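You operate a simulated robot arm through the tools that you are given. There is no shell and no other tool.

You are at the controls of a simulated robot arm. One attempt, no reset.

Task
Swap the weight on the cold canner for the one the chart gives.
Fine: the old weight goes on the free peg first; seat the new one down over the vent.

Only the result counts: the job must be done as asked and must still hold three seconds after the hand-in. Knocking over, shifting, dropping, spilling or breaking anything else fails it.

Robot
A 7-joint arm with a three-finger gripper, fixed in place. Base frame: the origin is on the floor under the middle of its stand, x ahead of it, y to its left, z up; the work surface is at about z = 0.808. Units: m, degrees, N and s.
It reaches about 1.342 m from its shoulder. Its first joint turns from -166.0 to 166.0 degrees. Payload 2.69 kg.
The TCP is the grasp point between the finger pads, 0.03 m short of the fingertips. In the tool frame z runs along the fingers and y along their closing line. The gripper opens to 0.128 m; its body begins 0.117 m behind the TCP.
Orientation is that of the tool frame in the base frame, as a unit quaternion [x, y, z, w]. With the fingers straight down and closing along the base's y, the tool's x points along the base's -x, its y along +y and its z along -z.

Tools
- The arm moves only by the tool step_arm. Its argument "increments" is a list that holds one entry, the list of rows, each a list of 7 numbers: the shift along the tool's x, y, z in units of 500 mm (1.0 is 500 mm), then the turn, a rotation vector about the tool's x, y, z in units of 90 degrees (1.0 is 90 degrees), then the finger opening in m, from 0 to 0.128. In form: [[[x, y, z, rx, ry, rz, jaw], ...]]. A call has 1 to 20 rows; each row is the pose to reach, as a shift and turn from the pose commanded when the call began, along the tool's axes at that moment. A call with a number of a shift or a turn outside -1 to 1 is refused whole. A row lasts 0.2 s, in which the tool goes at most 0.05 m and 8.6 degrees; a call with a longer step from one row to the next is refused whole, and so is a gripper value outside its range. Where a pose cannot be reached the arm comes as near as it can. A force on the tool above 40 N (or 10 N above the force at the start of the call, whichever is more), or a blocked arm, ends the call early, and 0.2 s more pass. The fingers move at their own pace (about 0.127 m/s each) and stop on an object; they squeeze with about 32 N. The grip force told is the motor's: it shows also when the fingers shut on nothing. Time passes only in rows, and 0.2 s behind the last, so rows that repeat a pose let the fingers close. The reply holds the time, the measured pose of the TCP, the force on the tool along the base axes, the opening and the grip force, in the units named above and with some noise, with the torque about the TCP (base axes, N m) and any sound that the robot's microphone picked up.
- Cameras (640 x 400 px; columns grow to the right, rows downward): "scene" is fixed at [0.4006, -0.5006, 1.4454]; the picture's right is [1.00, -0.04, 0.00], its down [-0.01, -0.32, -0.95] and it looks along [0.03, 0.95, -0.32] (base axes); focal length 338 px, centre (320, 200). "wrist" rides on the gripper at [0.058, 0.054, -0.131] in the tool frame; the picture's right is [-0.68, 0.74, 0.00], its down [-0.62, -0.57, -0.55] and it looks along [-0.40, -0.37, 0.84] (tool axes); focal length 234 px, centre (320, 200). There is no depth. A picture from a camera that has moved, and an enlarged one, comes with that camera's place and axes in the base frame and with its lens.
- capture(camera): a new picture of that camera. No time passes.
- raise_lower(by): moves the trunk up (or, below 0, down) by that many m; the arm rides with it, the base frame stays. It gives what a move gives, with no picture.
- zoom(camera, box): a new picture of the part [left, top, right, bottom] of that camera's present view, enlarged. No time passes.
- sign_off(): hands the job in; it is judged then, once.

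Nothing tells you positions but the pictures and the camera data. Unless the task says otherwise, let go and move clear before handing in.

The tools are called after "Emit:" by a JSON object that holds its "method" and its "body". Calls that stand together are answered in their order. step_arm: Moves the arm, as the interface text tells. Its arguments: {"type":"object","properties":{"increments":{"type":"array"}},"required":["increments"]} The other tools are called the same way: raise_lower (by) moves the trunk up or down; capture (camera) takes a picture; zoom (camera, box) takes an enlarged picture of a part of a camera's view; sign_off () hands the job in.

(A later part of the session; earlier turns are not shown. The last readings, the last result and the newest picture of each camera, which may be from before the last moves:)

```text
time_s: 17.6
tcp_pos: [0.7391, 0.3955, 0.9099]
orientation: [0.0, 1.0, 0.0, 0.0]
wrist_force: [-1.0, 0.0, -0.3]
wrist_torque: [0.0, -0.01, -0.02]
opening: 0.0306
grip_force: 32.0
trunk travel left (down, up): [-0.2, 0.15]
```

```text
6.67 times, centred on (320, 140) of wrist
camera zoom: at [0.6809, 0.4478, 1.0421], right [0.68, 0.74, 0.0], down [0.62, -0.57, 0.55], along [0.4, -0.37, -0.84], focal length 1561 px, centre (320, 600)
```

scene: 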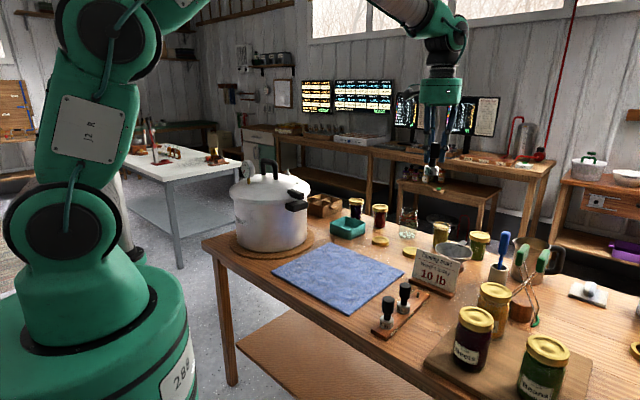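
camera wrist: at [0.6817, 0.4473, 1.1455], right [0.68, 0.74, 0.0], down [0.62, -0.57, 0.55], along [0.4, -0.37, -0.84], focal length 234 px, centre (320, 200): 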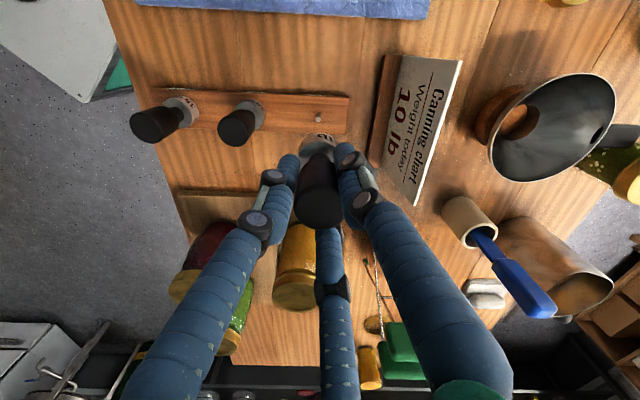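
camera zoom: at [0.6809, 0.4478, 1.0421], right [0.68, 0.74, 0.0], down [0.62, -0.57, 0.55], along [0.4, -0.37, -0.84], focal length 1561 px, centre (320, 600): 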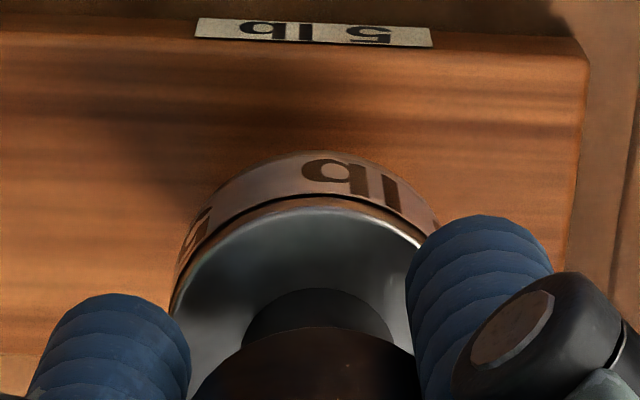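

The side view now shows the weight's axis over the peg to within about 0.3 mm. I'll lower slowly and watch the force.

Emit:
{"method": "step_arm", "body": {"increments": [[[0, 0, 0.008, 0, 0, 0, 0.01], [0, 0, 0.014, 0, 0, 0, 0.01], [0, 0, 0.018, 0, 0, 0, 0.01], [0, 0, 0.022, 0, 0, 0, 0.01], [0, 0, 0.025, 0, 0, 0, 0.01]]]}}

Emit:
{"method": "zoom", "body": {"camera": "scene", "box": [404, 274, 432, 302]}}

```text
time_s: 18.8
tcp_pos: [0.738, 0.3954, 0.8976]
orientation: [-0.001, 1.0, 0.0, 0.0]
wrist_force: [-0.8, 0.6, -1.1]
wrist_torque: [-0.01, 0.0, 0.0]
opening: 0.0303
grip_force: 32.1
trunk travel left (down, up): [-0.2, 0.15]
```

```text
14.29 times, centred on (418, 288) of scene
camera zoom: at [0.4006, -0.5006, 1.4454], right [1.0, -0.04, 0.0], down [-0.01, -0.32, -0.95], along [0.03, 0.95, -0.32], focal length 4823 px, centre (-1080, -1057)
```

zoom: 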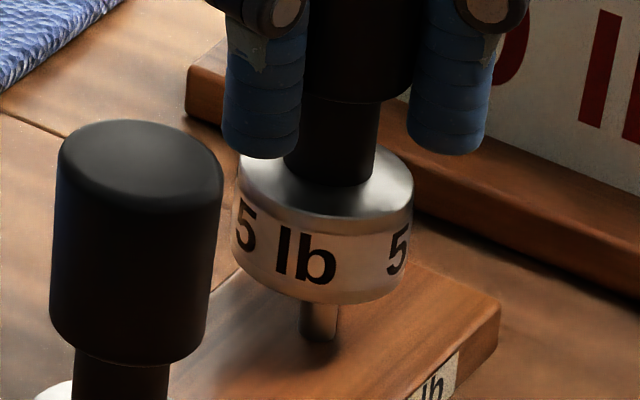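

Emit:
{"method": "zoom", "body": {"camera": "wrist", "box": [290, 110, 350, 170]}}

Emit:
{"method": "zoom", "body": {"camera": "scene", "box": [410, 282, 430, 300]}}

```text
6.67 times, centred on (320, 140) of wrist
camera zoom: at [0.6801, 0.4479, 1.0292], right [0.68, 0.74, 0.0], down [0.62, -0.57, 0.55], along [0.4, -0.37, -0.84], focal length 1561 px, centre (320, 600)
```

zoom: 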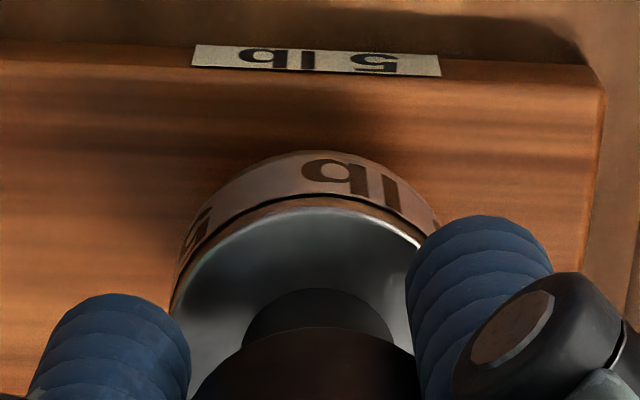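

```text
16.00 times, centred on (420, 291) of scene
camera zoom: at [0.4006, -0.5006, 1.4454], right [1.0, -0.04, 0.0], down [-0.01, -0.32, -0.95], along [0.03, 0.95, -0.32], focal length 5402 px, centre (-1280, -1256)
```

zoom: 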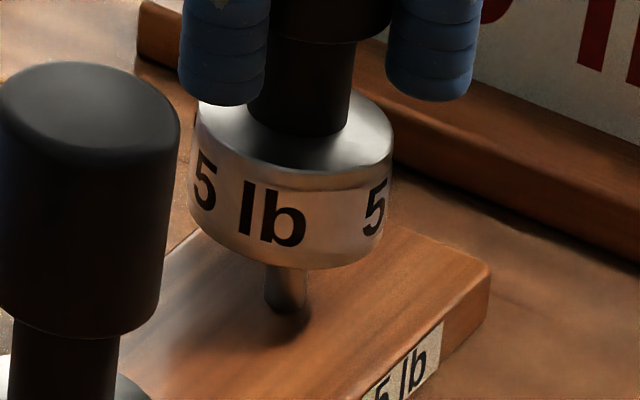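

The offset is still under 1 mm and there's no contact force yet. I'll add 0.5 mm of x correction and keep lowering.

Emit:
{"method": "step_arm", "body": {"increments": [[[-0.001, 0, 0.004, 0, 0, 0, 0.01], [-0.001, 0, 0.008, 0, 0, 0, 0.01], [-0.001, 0, 0.012, 0, 0, 0, 0.01], [-0.001, 0, 0.014, 0, 0, 0, 0.01]]]}}

Emit:
{"method": "zoom", "body": {"camera": "scene", "box": [404, 274, 432, 302]}}

Emit:
{"method": "zoom", "body": {"camera": "wrist", "box": [290, 110, 350, 170]}}

```text
time_s: 19.8
tcp_pos: [0.7378, 0.393, 0.8863]
orientation: [0.0, 1.0, -0.001, -0.003]
wrist_force: [2.7, -1.5, -0.1]
wrist_torque: [-0.07, -0.08, 0.01]
opening: 0.0302
grip_force: 31.6
trunk travel left (down, up): [-0.2, 0.15]
```

```text
14.29 times, centred on (418, 288) of scene
camera zoom: at [0.4006, -0.5006, 1.4454], right [1.0, -0.04, 0.0], down [-0.01, -0.32, -0.95], along [0.03, 0.95, -0.32], focal length 4823 px, centre (-1080, -1057)
```

zoom: 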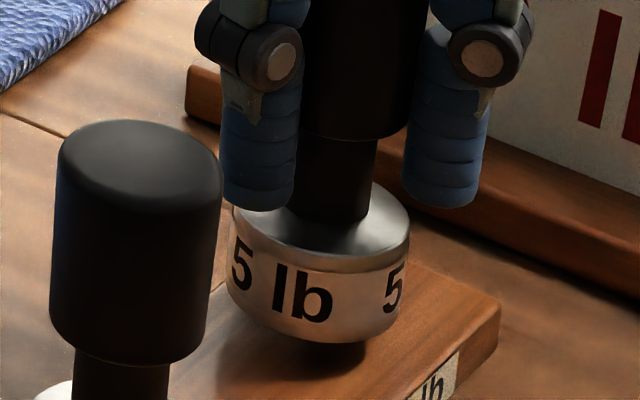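

```text
6.67 times, centred on (320, 140) of wrist
camera zoom: at [0.6802, 0.4466, 1.0174], right [0.68, 0.74, 0.0], down [0.62, -0.56, 0.55], along [0.4, -0.37, -0.84], focal length 1561 px, centre (320, 600)
```

zoom: 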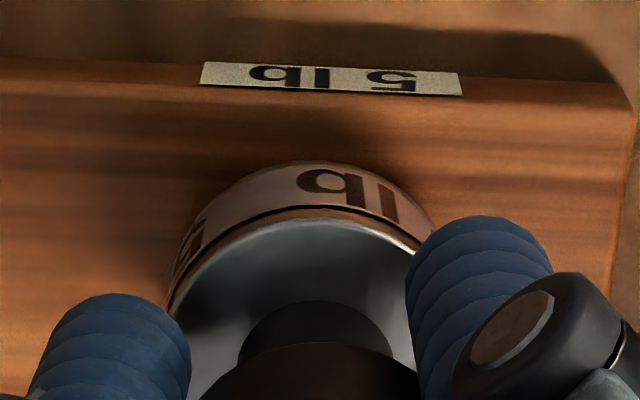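

The peg is in the hole, with a slight sideways force of about 3 N towards (+x, −y). I'll follow that force and lower the remaining 8 mm or so.

Emit:
{"method": "step_arm", "body": {"increments": [[[-0.002, -0.0012, 0.002, 0, 0, 0, 0.01], [-0.002, -0.0012, 0.005, 0, 0, 0, 0.01], [-0.002, -0.0012, 0.009, 0, 0, 0, 0.01], [-0.002, -0.0012, 0.012, 0, 0, 0, 0.01]]]}}

Emit:
{"method": "zoom", "body": {"camera": "scene", "box": [404, 274, 432, 302]}}

```text
time_s: 20.8
tcp_pos: [0.7395, 0.3938, 0.8841]
orientation: [0.0, 1.0, 0.001, 0.0]
wrist_force: [0.7, -0.6, -0.7]
wrist_torque: [0.0, -0.02, 0.01]
opening: 0.0301
grip_force: 31.9
trunk travel left (down, up): [-0.2, 0.15]
```

```text
14.29 times, centred on (418, 288) of scene
camera zoom: at [0.4006, -0.5006, 1.4454], right [1.0, -0.04, 0.0], down [-0.01, -0.32, -0.95], along [0.03, 0.95, -0.32], focal length 4823 px, centre (-1080, -1057)
```

zoom: 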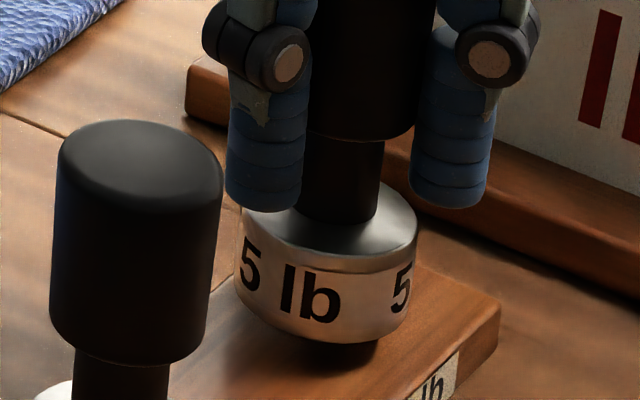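

Emit:
{"method": "step_arm", "body": {"increments": [[[0, 0, 0.003, 0, 0, 0, 0.01], [0, 0, 0.006, 0, 0, 0, 0.01], [0, 0, 0.009, 0, 0, 0, 0.01], [0, 0, 0.009, 0, 0, 0, 0.01]]]}}

Emit:
{"method": "zoom", "body": {"camera": "scene", "box": [404, 274, 432, 302]}}

Emit:
{"method": "zoom", "body": {"camera": "wrist", "box": [290, 110, 350, 170]}}

```text
time_s: 21.8
tcp_pos: [0.74, 0.3933, 0.8816]
orientation: [0.0, 1.0, 0.0, -0.001]
wrist_force: [-0.5, -0.5, 0.1]
wrist_torque: [-0.03, 0.03, 0.0]
opening: 0.03
grip_force: 31.5
trunk travel left (down, up): [-0.2, 0.15]
```

```text
14.29 times, centred on (418, 288) of scene
camera zoom: at [0.4006, -0.5006, 1.4454], right [1.0, -0.04, 0.0], down [-0.01, -0.32, -0.95], along [0.03, 0.95, -0.32], focal length 4823 px, centre (-1080, -1057)
```

zoom: 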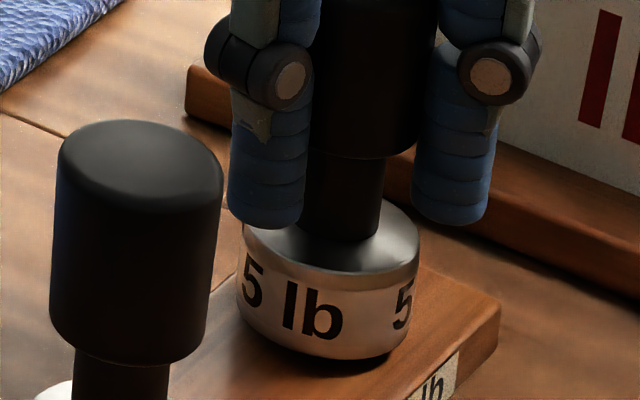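

```text
6.67 times, centred on (320, 140) of wrist
camera zoom: at [0.6824, 0.4471, 1.0122], right [0.68, 0.74, 0.0], down [0.62, -0.57, 0.55], along [0.4, -0.37, -0.84], focal length 1561 px, centre (320, 600)
```

zoom: 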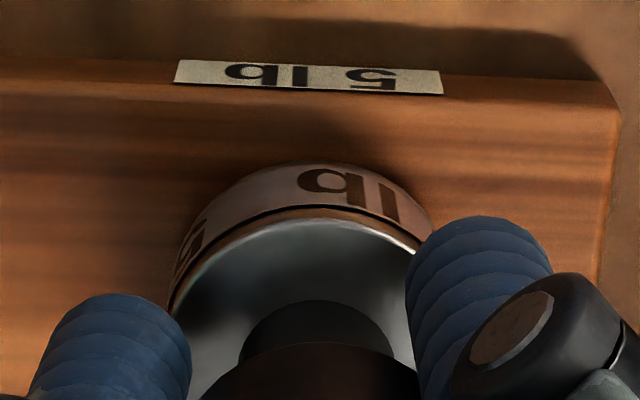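

About 4–5 mm remain to the rack. I'll re-centre by about 1 mm in −x and continue until it touches.

Emit:
{"method": "step_arm", "body": {"increments": [[[0.002, 0, 0.002, 0, 0, 0, 0.01], [0.002, 0, 0.005, 0, 0, 0, 0.01], [0.002, 0, 0.008, 0, 0, 0, 0.01], [0.002, 0, 0.01, 0, 0, 0, 0.01], [0.002, 0, 0.01, 0, 0, 0, 0.01]]]}}

Emit:
{"method": "zoom", "body": {"camera": "scene", "box": [404, 274, 432, 302]}}

Emit:
{"method": "zoom", "body": {"camera": "wrist", "box": [290, 110, 350, 170]}}

```text
time_s: 23.0
tcp_pos: [0.7399, 0.394, 0.8768]
orientation: [0.0, 1.0, 0.0, 0.001]
wrist_force: [-2.0, -3.2, 11.4]
wrist_torque: [-0.07, -0.14, -0.01]
opening: 0.0302
grip_force: 31.8
trunk travel left (down, up): [-0.2, 0.15]
```

```text
14.29 times, centred on (418, 288) of scene
camera zoom: at [0.4006, -0.5006, 1.4454], right [1.0, -0.04, 0.0], down [-0.01, -0.32, -0.95], along [0.03, 0.95, -0.32], focal length 4823 px, centre (-1080, -1057)
```

zoom: 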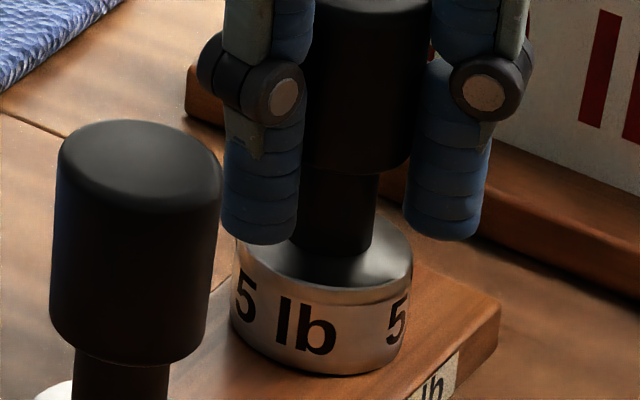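

```text
6.67 times, centred on (320, 140) of wrist
camera zoom: at [0.6811, 0.4472, 1.0082], right [0.68, 0.74, 0.0], down [0.62, -0.57, 0.55], along [0.41, -0.37, -0.84], focal length 1561 px, centre (320, 600)
```

zoom: 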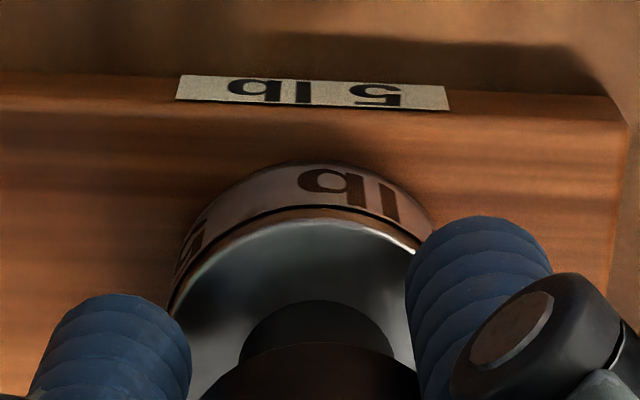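

The weight is seated: the vertical force rose to 11 N and its rim rests on the rack. I'll ease off the pressure, then open the fingers just enough.

Emit:
{"method": "step_arm", "body": {"increments": [[[0, 0, -0.002, 0, 0, 0, 0.01], [0, 0, -0.002, 0, 0, 0, 0.025], [0, 0, -0.002, 0, 0, 0, 0.035], [0, 0, -0.002, 0, 0, 0, 0.045], [0, 0, -0.002, 0, 0, 0, 0.056], [0, 0, -0.002, 0, 0, 0, 0.056]]]}}

Emit:
{"method": "zoom", "body": {"camera": "scene", "box": [395, 255, 440, 310]}}

Emit:
{"method": "zoom", "body": {"camera": "wrist", "box": [240, 80, 400, 240]}}

```text
time_s: 24.4
tcp_pos: [0.7397, 0.3943, 0.8761]
orientation: [0.0, 1.0, 0.0, 0.0]
wrist_force: [-0.3, -0.7, 0.2]
wrist_torque: [0.0, 0.01, -0.02]
opening: 0.056
grip_force: 0.0
trunk travel left (down, up): [-0.2, 0.15]
```

```text
7.27 times, centred on (418, 282) of scene
camera zoom: at [0.4006, -0.5006, 1.4454], right [1.0, -0.04, 0.0], down [-0.01, -0.32, -0.95], along [0.03, 0.95, -0.32], focal length 2455 px, centre (-389, -400)
```

zoom: 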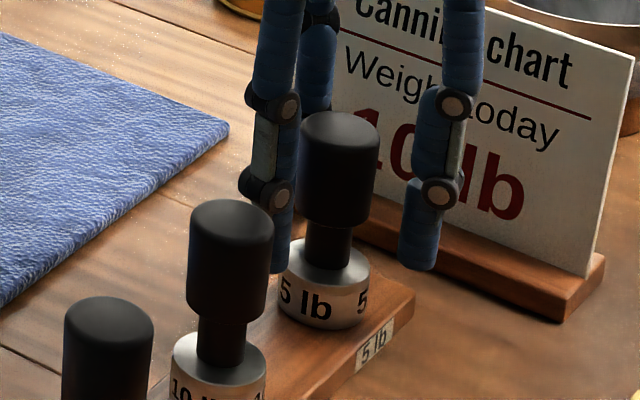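

```text
2.50 times, centred on (320, 160) of wrist
camera zoom: at [0.6809, 0.447, 1.0077], right [0.68, 0.74, 0.0], down [0.62, -0.57, 0.55], along [0.4, -0.37, -0.84], focal length 585 px, centre (320, 300)
```

zoom: 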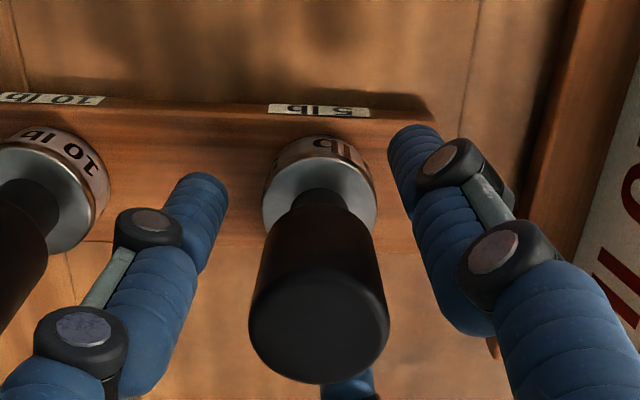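

The 5 lb weight stands on its peg. I'll retreat straight up and check the rack from above.

Emit:
{"method": "step_arm", "body": {"increments": [[[0, 0, -0.03, 0, 0, 0, 0.056], [0, 0, -0.08, 0, 0, 0, 0.056], [0, 0, -0.15, 0, 0, 0, 0.056], [0, 0, -0.22, 0, 0, 0, 0.056], [0, 0, -0.3, 0, 0, 0, 0.056], [0, 0, -0.3, 0, 0, 0, 0.056]]]}}

Emit:
{"method": "zoom", "body": {"camera": "scene", "box": [370, 255, 440, 345]}}

Emit:
{"method": "capture", "body": {"camera": "wrist"}}

Emit:
{"method": "zoom", "body": {"camera": "wrist", "box": [130, 60, 360, 180]}}

```text
time_s: 25.8
tcp_pos: [0.7372, 0.394, 1.0255]
orientation: [0.0, 1.0, 0.0, 0.0]
wrist_force: [1.2, -0.1, 0.6]
wrist_torque: [0.01, -0.04, 0.02]
opening: 0.0561
grip_force: 0.1
trunk travel left (down, up): [-0.2, 0.15]
```

```text
4.44 times, centred on (405, 300) of scene
camera zoom: at [0.4006, -0.5006, 1.4454], right [1.0, -0.04, 0.0], down [-0.01, -0.32, -0.95], along [0.03, 0.95, -0.32], focal length 1500 px, centre (-58, -244)
```

zoom: 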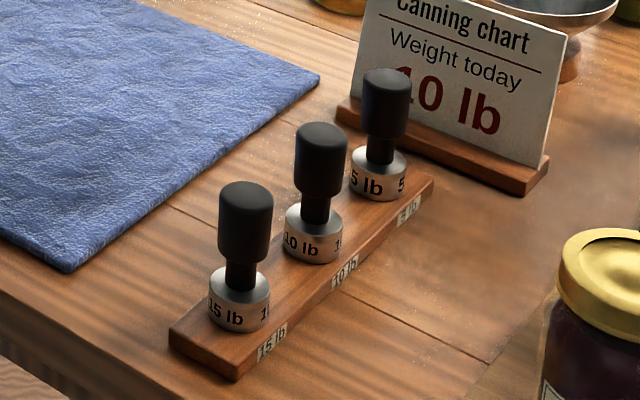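

```text
taken
camera wrist: at [0.6789, 0.4469, 1.1576], right [0.68, 0.74, 0.0], down [0.62, -0.57, 0.55], along [0.4, -0.37, -0.84], focal length 234 px, centre (320, 200)
```

wrist: 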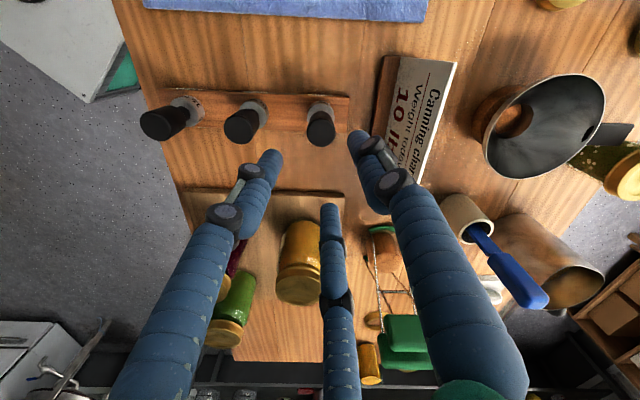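

```text
2.78 times, centred on (245, 120) of wrist
camera zoom: at [0.6789, 0.4469, 1.1576], right [0.68, 0.74, 0.0], down [0.62, -0.57, 0.55], along [0.4, -0.37, -0.84], focal length 652 px, centre (529, 423)
```

zoom: 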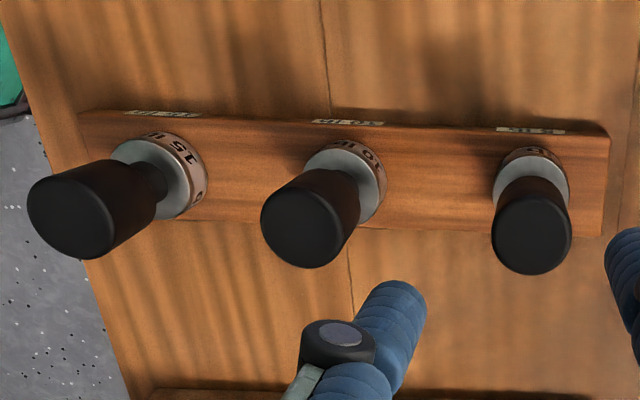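

All three weights now stand seated on their pegs. The 10 lb is at about (0.676, 0.331). I'll move above it and lower to just over the knob.

Emit:
{"method": "step_arm", "body": {"increments": [[[0.03, -0.031, 0, 0, 0, 0, 0.056], [0.07, -0.072, 0, 0, 0, 0, 0.056], [0.11, -0.112, 0, 0, 0, 0, 0.056], [0.1212, -0.1238, 0.03, 0, 0, 0, 0.056], [0.1212, -0.1238, 0.09, 0, 0, 0, 0.056], [0.1212, -0.1238, 0.13, 0, 0, 0, 0.056], [0.1212, -0.1238, 0.13, 0, 0, 0, 0.056]]]}}

Emit:
{"method": "zoom", "body": {"camera": "wrist", "box": [240, 100, 400, 260]}}

Emit:
{"method": "zoom", "body": {"camera": "scene", "box": [380, 255, 430, 320]}}

```text
time_s: 27.4
tcp_pos: [0.6785, 0.3328, 0.9621]
orientation: [0.0, 1.0, -0.001, 0.0]
wrist_force: [0.6, -0.6, 0.2]
wrist_torque: [0.01, 0.03, -0.01]
opening: 0.056
grip_force: 0.0
trunk travel left (down, up): [-0.2, 0.15]
```

```text
2.50 times, centred on (320, 180) of wrist
camera zoom: at [0.6194, 0.3863, 1.0922], right [0.68, 0.74, 0.0], down [0.62, -0.57, 0.55], along [0.4, -0.37, -0.84], focal length 585 px, centre (320, 250)
```

zoom: 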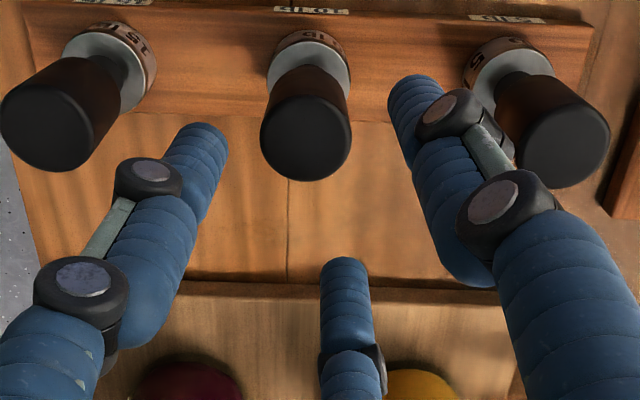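

```text
6.15 times, centred on (405, 288) of scene
camera zoom: at [0.4006, -0.5006, 1.4454], right [1.0, -0.04, 0.0], down [-0.01, -0.32, -0.95], along [0.03, 0.95, -0.32], focal length 2078 px, centre (-203, -338)
```

zoom: 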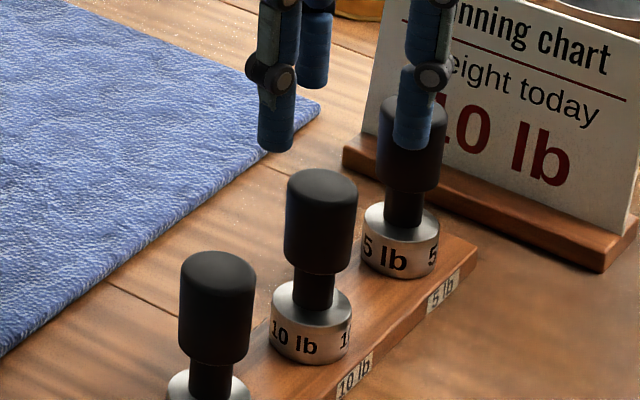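

The knob is about 3 mm to −x and 2 mm to −y of my axis. I'll correct and descend around it; the finger margins are about 12 mm.

Emit:
{"method": "step_arm", "body": {"increments": [[[0.0058, -0.0044, 0.02, 0, 0, 0, 0.056], [0.0058, -0.0044, 0.06, 0, 0, 0, 0.056], [0.0058, -0.0044, 0.06, 0, 0, 0, 0.056]]]}}

Emit:
{"method": "zoom", "body": {"camera": "wrist", "box": [240, 100, 400, 260]}}

Emit:
{"method": "zoom", "body": {"camera": "scene", "box": [380, 255, 430, 320]}}

```text
time_s: 28.2
tcp_pos: [0.6773, 0.3307, 0.9307]
orientation: [0.0, 1.0, 0.0, 0.0]
wrist_force: [0.3, -0.4, -0.1]
wrist_torque: [0.01, 0.02, 0.0]
opening: 0.0559
grip_force: 0.1
trunk travel left (down, up): [-0.2, 0.15]
```

```text
2.50 times, centred on (320, 180) of wrist
camera zoom: at [0.6175, 0.3839, 1.0619], right [0.68, 0.74, 0.0], down [0.62, -0.57, 0.55], along [0.4, -0.37, -0.84], focal length 585 px, centre (320, 250)
```

zoom: 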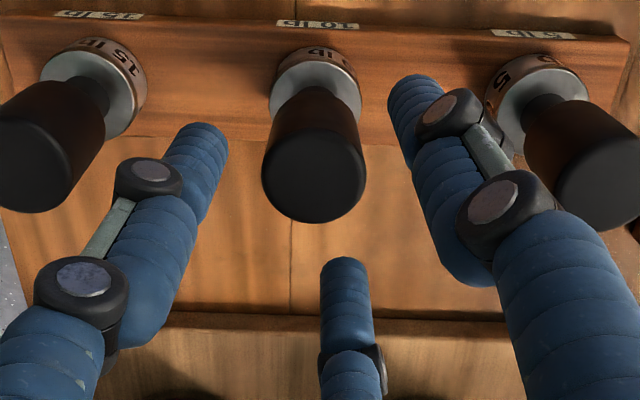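

```text
6.15 times, centred on (405, 288) of scene
camera zoom: at [0.4006, -0.5006, 1.4454], right [1.0, -0.04, 0.0], down [-0.01, -0.32, -0.95], along [0.03, 0.95, -0.32], focal length 2078 px, centre (-203, -338)
```

zoom: 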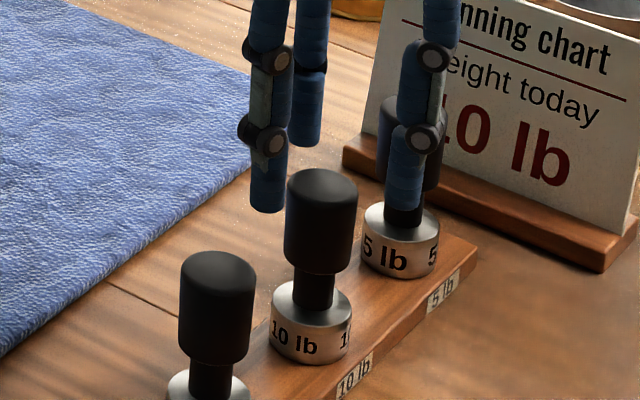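

Centred to within about 0.5 mm. I'll descend to the middle of the knob and check before I close.

Emit:
{"method": "step_arm", "body": {"increments": [[[0.0008, -0.0008, 0.03, 0, 0, 0, 0.056], [0.0008, -0.0008, 0.06, 0, 0, 0, 0.056], [0.0008, -0.0008, 0.092, 0, 0, 0, 0.056], [0.0008, -0.0008, 0.092, 0, 0, 0, 0.056]]]}}

Emit:
{"method": "zoom", "body": {"camera": "wrist", "box": [240, 100, 400, 260]}}

Emit:
{"method": "zoom", "body": {"camera": "scene", "box": [380, 255, 430, 320]}}

```text
time_s: 29.2
tcp_pos: [0.6757, 0.3311, 0.8855]
orientation: [0.0, 1.0, 0.0, 0.0]
wrist_force: [-0.5, 0.6, 0.0]
wrist_torque: [0.0, -0.01, -0.02]
opening: 0.056
grip_force: 0.0
trunk travel left (down, up): [-0.2, 0.15]
```

```text
2.50 times, centred on (320, 180) of wrist
camera zoom: at [0.6167, 0.3833, 1.0175], right [0.68, 0.74, 0.0], down [0.62, -0.57, 0.55], along [0.4, -0.37, -0.84], focal length 585 px, centre (320, 250)
```

zoom: 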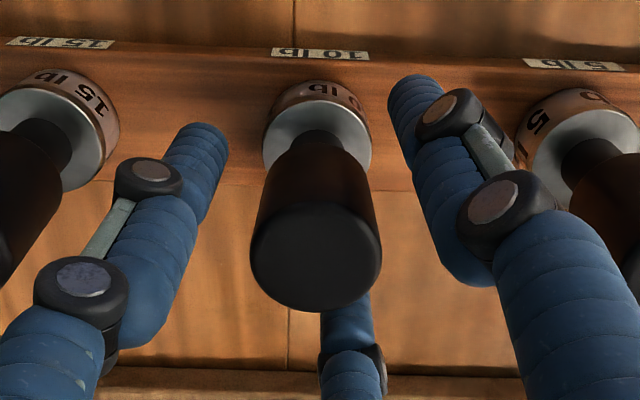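

```text
6.15 times, centred on (405, 288) of scene
camera zoom: at [0.4006, -0.5006, 1.4454], right [1.0, -0.04, 0.0], down [-0.01, -0.32, -0.95], along [0.03, 0.95, -0.32], focal length 2078 px, centre (-203, -338)
```

zoom: 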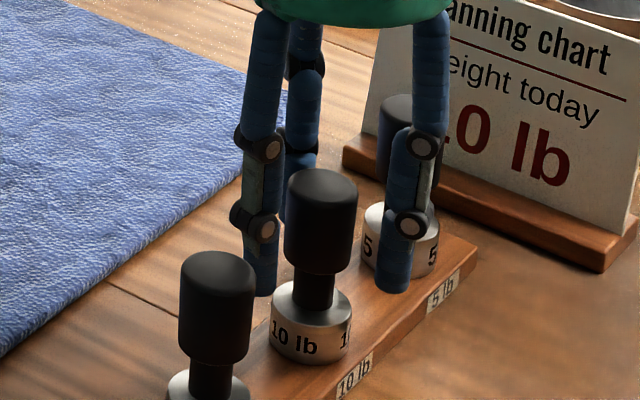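

Emit:
{"method": "step_arm", "body": {"increments": [[[0, 0, 0, 0, 0, 0, 0.046], [0, 0, 0, 0, 0, 0, 0.036], [0, 0, 0, 0, 0, 0, 0.026], [0, 0, 0, 0, 0, 0, 0.012], [0, 0, 0, 0, 0, 0, 0.01], [0, 0, 0, 0, 0, 0, 0.01]]]}}

Emit:
{"method": "zoom", "body": {"camera": "wrist", "box": [240, 100, 400, 260]}}

Emit:
{"method": "zoom", "body": {"camera": "scene", "box": [380, 255, 430, 320]}}

```text
time_s: 30.6
tcp_pos: [0.6749, 0.3303, 0.885]
orientation: [0.0, 1.0, 0.0, 0.0]
wrist_force: [-0.8, 0.0, -1.2]
wrist_torque: [0.01, 0.0, 0.04]
opening: 0.0307
grip_force: 32.1
trunk travel left (down, up): [-0.2, 0.15]
```

```text
2.50 times, centred on (320, 180) of wrist
camera zoom: at [0.6165, 0.3832, 1.0175], right [0.68, 0.74, 0.0], down [0.62, -0.57, 0.55], along [0.4, -0.37, -0.84], focal length 585 px, centre (320, 250)
```

zoom: 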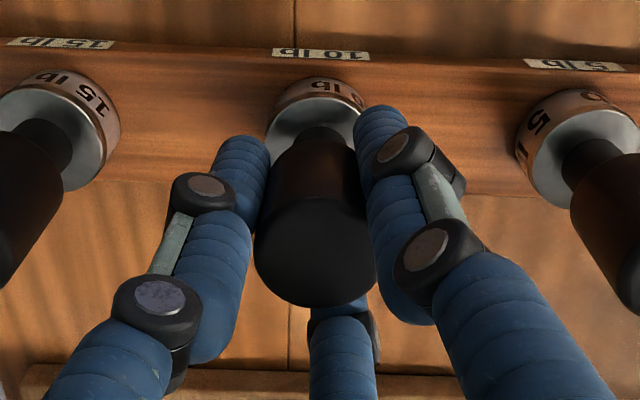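

```text
6.15 times, centred on (405, 288) of scene
camera zoom: at [0.4006, -0.5006, 1.4454], right [1.0, -0.04, 0.0], down [-0.01, -0.32, -0.95], along [0.03, 0.95, -0.32], focal length 2078 px, centre (-203, -338)
```

zoom: 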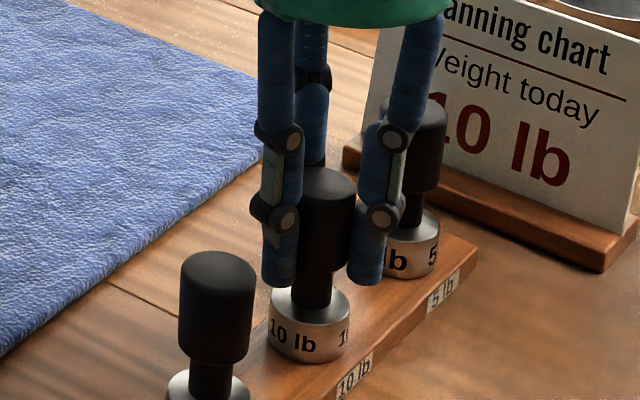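

The 10 lb weight is gripped. I'll lift straight up slowly off its peg and check that the rack hasn't moved.

Emit:
{"method": "step_arm", "body": {"increments": [[[0, 0, -0.01, 0, 0, 0, 0.01], [0, 0, -0.025, 0, 0, 0, 0.01], [0, 0, -0.045, 0, 0, 0, 0.01], [0, 0, -0.07, 0, 0, 0, 0.01], [0, 0, -0.12, 0, 0, 0, 0.01], [0, 0, -0.19, 0, 0, 0, 0.01], [0, 0, -0.27, 0, 0, 0, 0.01], [0, 0, -0.35, 0, 0, 0, 0.01], [0, 0, -0.43, 0, 0, 0, 0.01], [0, 0, -0.51, 0, 0, 0, 0.01], [0, 0, -0.59, 0, 0, 0, 0.01], [0, 0, -0.67, 0, 0, 0, 0.01], [0, 0, -0.75, 0, 0, 0, 0.01], [0, 0, -0.79, 0, 0, 0, 0.01], [0, 0, -0.79, 0, 0, 0, 0.01]]]}}

Emit:
{"method": "capture", "body": {"camera": "wrist"}}

Emit:
{"method": "capture", "body": {"camera": "scene"}}

Emit:
{"method": "zoom", "body": {"camera": "scene", "box": [370, 255, 440, 345]}}

```text
time_s: 33.8
tcp_pos: [0.6749, 0.3308, 1.2816]
orientation: [0.0, 1.0, 0.0, 0.0]
wrist_force: [0.2, -0.2, -1.3]
wrist_torque: [-0.02, 0.0, 0.0]
opening: 0.031
grip_force: 32.4
trunk travel left (down, up): [-0.2, 0.15]
```

```text
taken
camera wrist: at [0.6177, 0.3839, 1.4127], right [0.68, 0.74, 0.0], down [0.62, -0.57, 0.55], along [0.4, -0.37, -0.84], focal length 234 px, centre (320, 200)
```

wrist: 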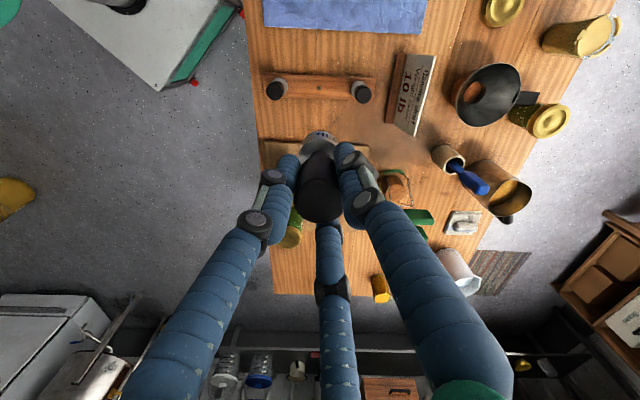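

```text
taken
```

scene: 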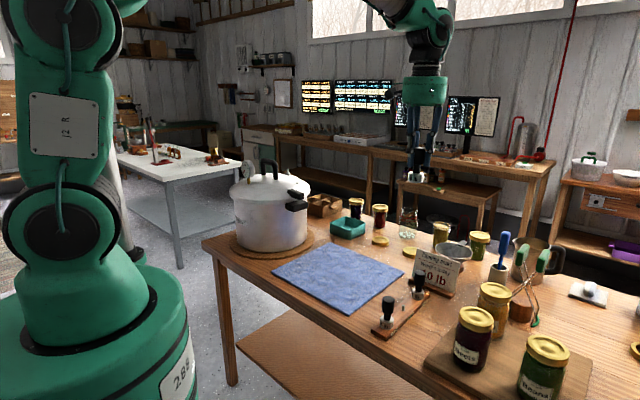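

```text
4.44 times, centred on (405, 300) of scene
camera zoom: at [0.4006, -0.5006, 1.4454], right [1.0, -0.04, 0.0], down [-0.01, -0.32, -0.95], along [0.03, 0.95, -0.32], focal length 1500 px, centre (-58, -244)
```

zoom: 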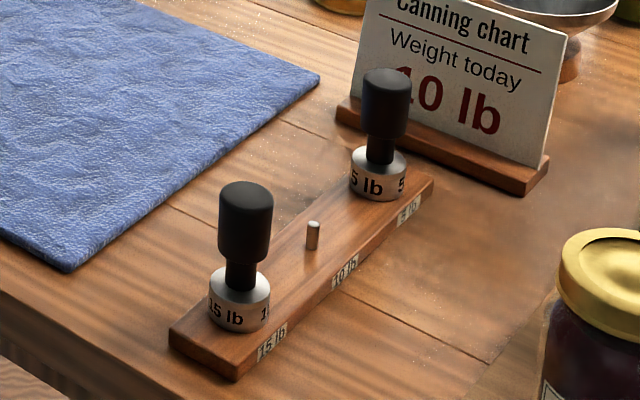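

The rack, the 15 lb and the 5 lb weights haven't moved. I'll carry the 10 lb to above the vent, in two stages.

Emit:
{"method": "step_arm", "body": {"increments": [[[0.02, 0.032, 0, 0, 0, 0, 0.01], [0.057, 0.092, 0, 0, 0, 0, 0.01], [0.103, 0.166, 0, 0, 0, 0, 0.01], [0.15, 0.241, 0, 0, 0, 0, 0.01], [0.197, 0.317, 0, 0, 0, 0, 0.01], [0.244, 0.392, 0, 0, 0, 0, 0.01], [0.29, 0.466, 0, 0, 0, 0, 0.01], [0.333, 0.535, 0, 0, 0, 0, 0.01], [0.3637, 0.5846, 0, 0, 0, 0, 0.01]]]}}

Emit:
{"method": "step_arm", "body": {"increments": [[[0.02, 0.032, 0, 0, 0, 0, 0.01], [0.057, 0.092, 0, 0, 0, 0, 0.01], [0.103, 0.166, 0, 0, 0, 0, 0.01], [0.15, 0.241, 0, 0, 0, 0, 0.01], [0.197, 0.317, 0, 0, 0, 0, 0.01], [0.244, 0.392, 0, 0, 0, 0, 0.01], [0.29, 0.466, 0, 0, 0, 0, 0.01], [0.333, 0.535, 0, 0, 0, 0, 0.01], [0.3637, 0.5846, 0, 0, 0, 0, 0.01], [0.3637, 0.5846, 0, 0, 0, 0, 0.01]]]}}

Emit:
{"method": "zoom", "body": {"camera": "wrist", "box": [290, 85, 350, 145]}}

Emit:
{"method": "zoom", "body": {"camera": "scene", "box": [260, 110, 320, 190]}}

Emit:
{"method": "zoom", "body": {"camera": "scene", "box": [280, 130, 308, 178]}}

```text
time_s: 35.8
tcp_pos: [0.4928, 0.6244, 1.2793]
orientation: [0.0, 1.0, 0.0, 0.0]
wrist_force: [0.4, -0.2, -1.0]
wrist_torque: [-0.02, -0.01, 0.0]
opening: 0.0307
grip_force: 31.7
trunk travel left (down, up): [-0.2, 0.15]
```

```text
time_s: 38.0
tcp_pos: [0.3128, 0.9116, 1.2829]
orientation: [0.0, 1.0, 0.0, 0.0]
wrist_force: [-0.4, -0.3, -0.6]
wrist_torque: [-0.04, -0.06, 0.0]
opening: 0.0307
grip_force: 31.7
trunk travel left (down, up): [-0.2, 0.15]
```

```text
6.67 times, centred on (320, 115) of wrist
camera zoom: at [0.2541, 0.965, 1.4136], right [0.68, 0.74, 0.0], down [0.62, -0.57, 0.55], along [0.4, -0.37, -0.84], focal length 1561 px, centre (320, 767)
```

zoom: 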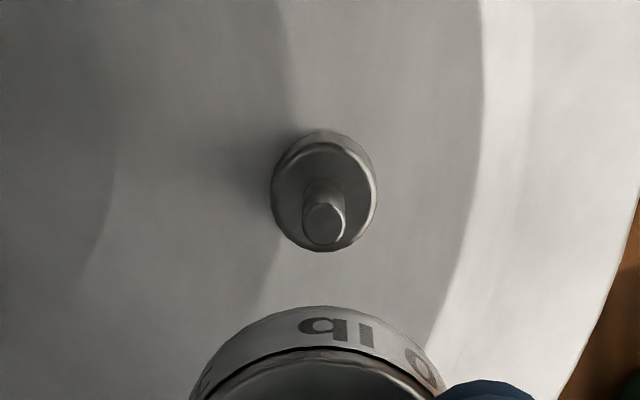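

```text
5.00 times, centred on (290, 150) of scene
camera zoom: at [0.4006, -0.5006, 1.4454], right [1.0, -0.04, 0.0], down [-0.01, -0.32, -0.95], along [0.03, 0.95, -0.32], focal length 1688 px, centre (470, 450)
```

zoom: 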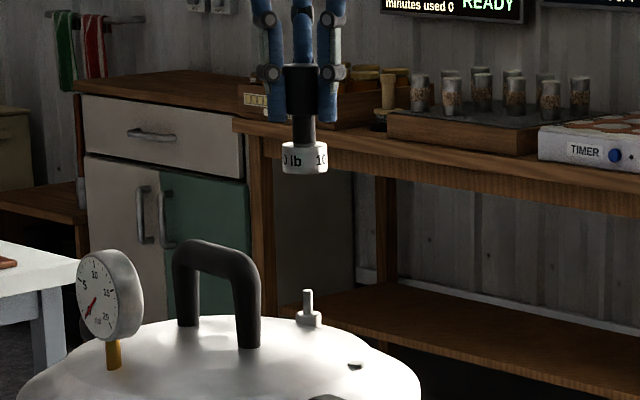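

```text
8.33 times, centred on (294, 154) of scene
camera zoom: at [0.4006, -0.5006, 1.4454], right [1.0, -0.04, 0.0], down [-0.01, -0.32, -0.95], along [0.03, 0.95, -0.32], focal length 2813 px, centre (537, 583)
```

zoom: 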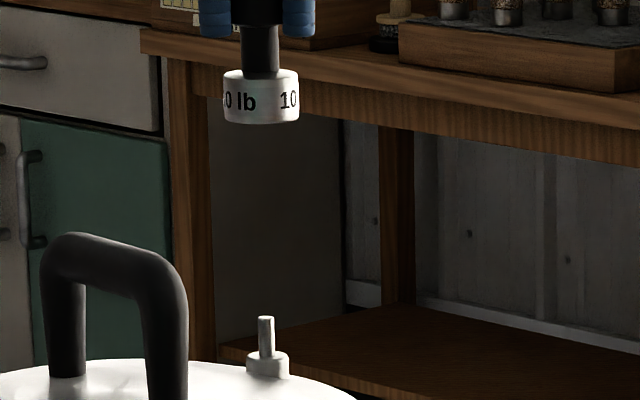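

The vent pin is in view. The weight needs about −1 mm in x and +3 mm in y. I'll correct that, lower 4 cm and measure again.

Emit:
{"method": "step_arm", "body": {"increments": [[[0.002, 0.0064, 0.02, 0, 0, 0, 0.01], [0.002, 0.0064, 0.05, 0, 0, 0, 0.01], [0.002, 0.0064, 0.08, 0, 0, 0, 0.01], [0.002, 0.0064, 0.08, 0, 0, 0, 0.01]]]}}

Emit:
{"method": "zoom", "body": {"camera": "wrist", "box": [290, 95, 350, 155]}}

Emit:
{"method": "zoom", "body": {"camera": "scene", "box": [280, 145, 308, 180]}}

```text
time_s: 39.0
tcp_pos: [0.3118, 0.9164, 1.2403]
orientation: [0.001, 1.0, 0.0, 0.0]
wrist_force: [0.1, -0.3, -1.4]
wrist_torque: [0.01, 0.01, -0.02]
opening: 0.0308
grip_force: 32.1
trunk travel left (down, up): [-0.2, 0.15]
```

```text
6.67 times, centred on (320, 125) of wrist
camera zoom: at [0.2531, 0.9692, 1.3729], right [0.68, 0.74, 0.0], down [0.62, -0.57, 0.55], along [0.4, -0.37, -0.84], focal length 1561 px, centre (320, 700)
```

zoom: 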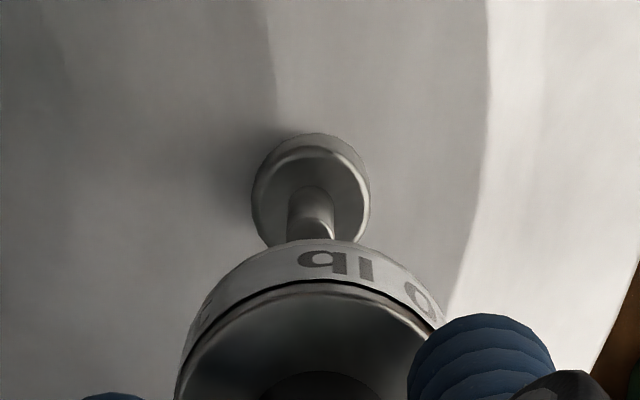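

```text
11.43 times, centred on (294, 162) of scene
camera zoom: at [0.4006, -0.5006, 1.4454], right [1.0, -0.04, 0.0], down [-0.01, -0.32, -0.95], along [0.03, 0.95, -0.32], focal length 3858 px, centre (617, 629)
```

zoom: 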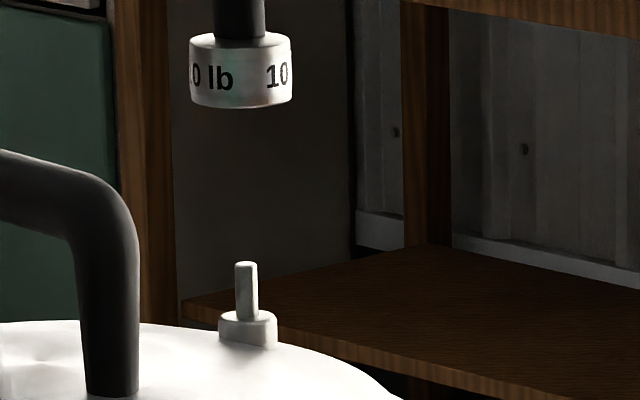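

Wrist and scene views agree to within about 0.5 mm. I'll lower to just above the pin and check from the side.

Emit:
{"method": "step_arm", "body": {"increments": [[[0.0006, -0.0008, 0.03, 0, 0, 0, 0.01], [0.0006, -0.0008, 0.07, 0, 0, 0, 0.01], [0.0006, -0.0008, 0.1, 0, 0, 0, 0.01], [0.0006, -0.0008, 0.112, 0, 0, 0, 0.01], [0.0006, -0.0008, 0.112, 0, 0, 0, 0.01]]]}}

Emit:
{"method": "zoom", "body": {"camera": "scene", "box": [280, 150, 308, 180]}}

Emit:
{"method": "zoom", "body": {"camera": "wrist", "box": [290, 110, 350, 170]}}

```text
time_s: 40.2
tcp_pos: [0.3108, 0.9178, 1.1859]
orientation: [0.0, 1.0, 0.0, 0.0]
wrist_force: [0.1, -0.3, 0.0]
wrist_torque: [0.0, 0.01, 0.01]
opening: 0.0307
grip_force: 32.1
trunk travel left (down, up): [-0.2, 0.15]
```

```text
13.33 times, centred on (294, 165) of scene
camera zoom: at [0.4006, -0.5006, 1.4454], right [1.0, -0.04, 0.0], down [-0.01, -0.32, -0.95], along [0.03, 0.95, -0.32], focal length 4501 px, centre (667, 667)
```

zoom: 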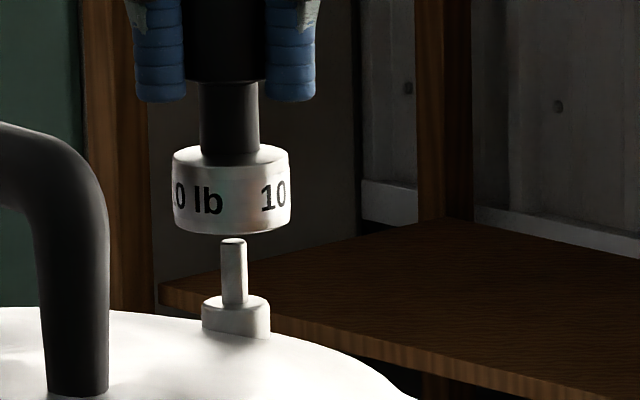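

```text
6.67 times, centred on (320, 140) of wrist
camera zoom: at [0.2525, 0.9705, 1.3165], right [0.68, 0.74, 0.0], down [0.62, -0.57, 0.55], along [0.4, -0.37, -0.84], focal length 1561 px, centre (320, 600)
```

zoom: 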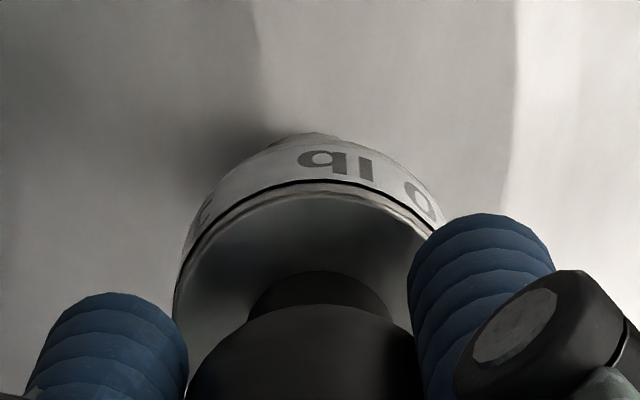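

The arm settled about 1.5 mm high in y, but x is fine. I'll nudge y back and read the pose again.

Emit:
{"method": "step_arm", "body": {"increments": [[[-0.0006, -0.0032, 0, 0, 0, 0, 0.01], [-0.0006, -0.0032, 0, 0, 0, 0, 0.01], [-0.0006, -0.0032, 0, 0, 0, 0, 0.01]]]}}

Emit:
{"method": "zoom", "body": {"camera": "wrist", "box": [290, 110, 350, 170]}}

Emit:
{"method": "zoom", "body": {"camera": "scene", "box": [280, 150, 308, 180]}}

```text
time_s: 41.0
tcp_pos: [0.31, 0.9151, 1.185]
orientation: [0.0, 1.0, 0.0, -0.001]
wrist_force: [0.1, -0.5, -0.8]
wrist_torque: [0.02, 0.02, 0.0]
opening: 0.0309
grip_force: 32.7
trunk travel left (down, up): [-0.2, 0.15]
```

```text
6.67 times, centred on (320, 140) of wrist
camera zoom: at [0.2529, 0.9688, 1.3165], right [0.68, 0.74, 0.0], down [0.62, -0.57, 0.55], along [0.4, -0.37, -0.84], focal length 1561 px, centre (320, 600)
```

zoom: 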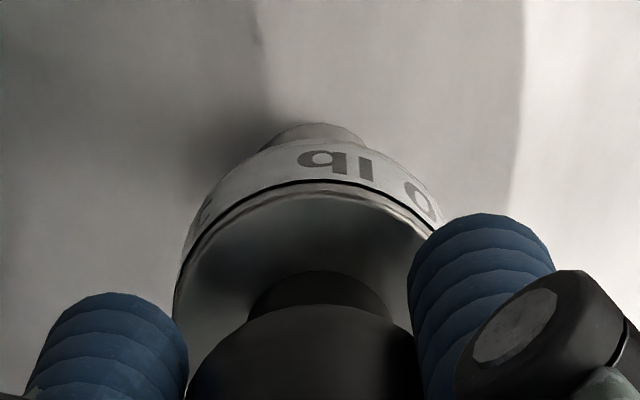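

```text
13.33 times, centred on (294, 165) of scene
camera zoom: at [0.4006, -0.5006, 1.4454], right [1.0, -0.04, 0.0], down [-0.01, -0.32, -0.95], along [0.03, 0.95, -0.32], focal length 4501 px, centre (667, 667)
```

zoom: 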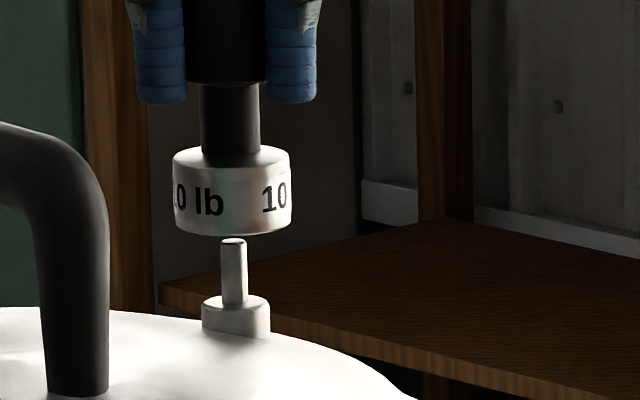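

Aligned in both views: the pin is centred under the weight with a gap of about 6 mm. I'll lower slowly and watch the force.

Emit:
{"method": "step_arm", "body": {"increments": [[[0, 0, 0.006, 0, 0, 0, 0.01], [0, 0, 0.01, 0, 0, 0, 0.01], [0, 0, 0.014, 0, 0, 0, 0.01], [0, 0, 0.018, 0, 0, 0, 0.01], [0, 0, 0.02, 0, 0, 0, 0.01]]]}}

Emit:
{"method": "zoom", "body": {"camera": "scene", "box": [280, 150, 308, 180]}}

Emit:
{"method": "zoom", "body": {"camera": "wrist", "box": [290, 110, 350, 170]}}

```text
time_s: 42.2
tcp_pos: [0.3111, 0.9149, 1.1744]
orientation: [0.0, 1.0, 0.0, 0.001]
wrist_force: [-0.8, -0.7, -0.6]
wrist_torque: [-0.04, 0.01, 0.03]
opening: 0.0307
grip_force: 31.9
trunk travel left (down, up): [-0.2, 0.15]
```

```text
13.33 times, centred on (294, 165) of scene
camera zoom: at [0.4006, -0.5006, 1.4454], right [1.0, -0.04, 0.0], down [-0.01, -0.32, -0.95], along [0.03, 0.95, -0.32], focal length 4501 px, centre (667, 667)
```

zoom: 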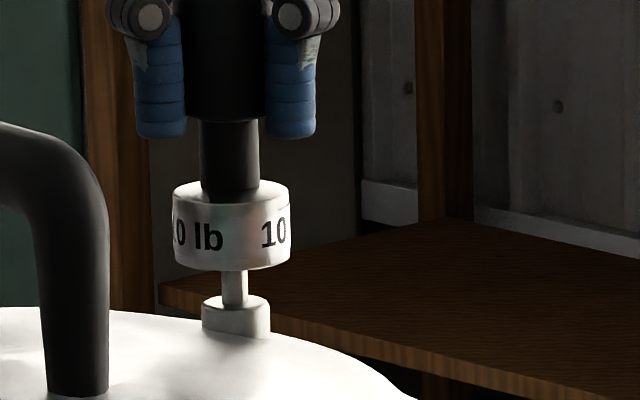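

```text
6.67 times, centred on (320, 140) of wrist
camera zoom: at [0.2524, 0.9685, 1.3052], right [0.68, 0.74, 0.0], down [0.62, -0.57, 0.55], along [0.4, -0.37, -0.84], focal length 1561 px, centre (320, 600)
```

zoom: 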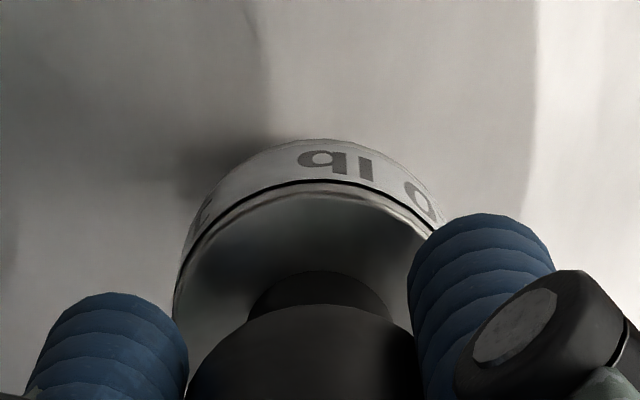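

The pin has entered the weight with no lateral load. I'll keep lowering 9 mm with the same care.

Emit:
{"method": "step_arm", "body": {"increments": [[[-0.0004, 0, 0.005, 0, 0, 0, 0.01], [-0.0004, 0, 0.01, 0, 0, 0, 0.01], [-0.0004, 0, 0.014, 0, 0, 0, 0.01], [-0.0004, 0, 0.018, 0, 0, 0, 0.01]]]}}

Emit:
{"method": "zoom", "body": {"camera": "scene", "box": [280, 150, 308, 180]}}

Emit:
{"method": "zoom", "body": {"camera": "wrist", "box": [290, 110, 350, 170]}}

```text
time_s: 43.2
tcp_pos: [0.3109, 0.9165, 1.164]
orientation: [0.0, 1.0, 0.0, -0.001]
wrist_force: [0.1, 0.1, -0.3]
wrist_torque: [0.04, -0.01, 0.02]
opening: 0.0311
grip_force: 32.2
trunk travel left (down, up): [-0.2, 0.15]
```

```text
13.33 times, centred on (294, 165) of scene
camera zoom: at [0.4006, -0.5006, 1.4454], right [1.0, -0.04, 0.0], down [-0.01, -0.32, -0.95], along [0.03, 0.95, -0.32], focal length 4501 px, centre (667, 667)
```

zoom: 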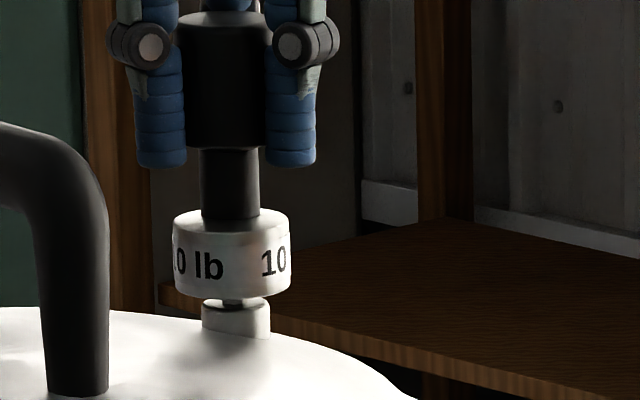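

```text
6.67 times, centred on (320, 140) of wrist
camera zoom: at [0.2521, 0.9687, 1.2958], right [0.68, 0.74, 0.0], down [0.62, -0.57, 0.55], along [0.4, -0.37, -0.84], focal length 1561 px, centre (320, 600)
```

zoom: 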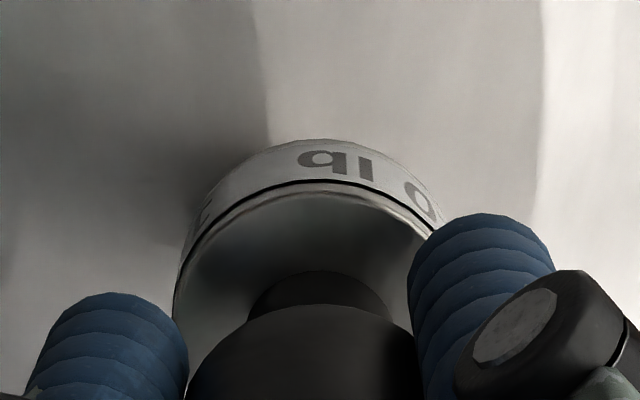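

There's no resistance and about 5 mm remain. I'll lower to contact.

Emit:
{"method": "step_arm", "body": {"increments": [[[-0.001, 0, 0.003, 0, 0, 0, 0.01], [-0.001, 0, 0.006, 0, 0, 0, 0.01], [-0.001, 0, 0.009, 0, 0, 0, 0.01], [-0.001, 0, 0.011, 0, 0, 0, 0.01]]]}}

Emit:
{"method": "zoom", "body": {"camera": "scene", "box": [280, 150, 308, 180]}}

```text
time_s: 44.2
tcp_pos: [0.311, 0.9156, 1.161]
orientation: [0.0, 1.0, 0.0, 0.0]
wrist_force: [0.7, -0.1, 2.1]
wrist_torque: [-0.02, -0.05, -0.02]
opening: 0.0309
grip_force: 31.7
trunk travel left (down, up): [-0.2, 0.15]
```

```text
13.33 times, centred on (294, 165) of scene
camera zoom: at [0.4006, -0.5006, 1.4454], right [1.0, -0.04, 0.0], down [-0.01, -0.32, -0.95], along [0.03, 0.95, -0.32], focal length 4501 px, centre (667, 667)
```

zoom: 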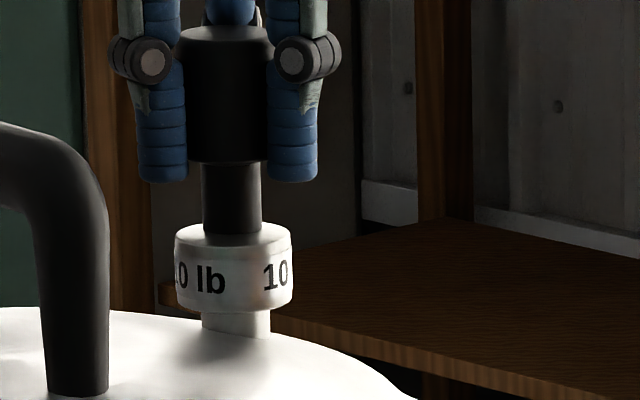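

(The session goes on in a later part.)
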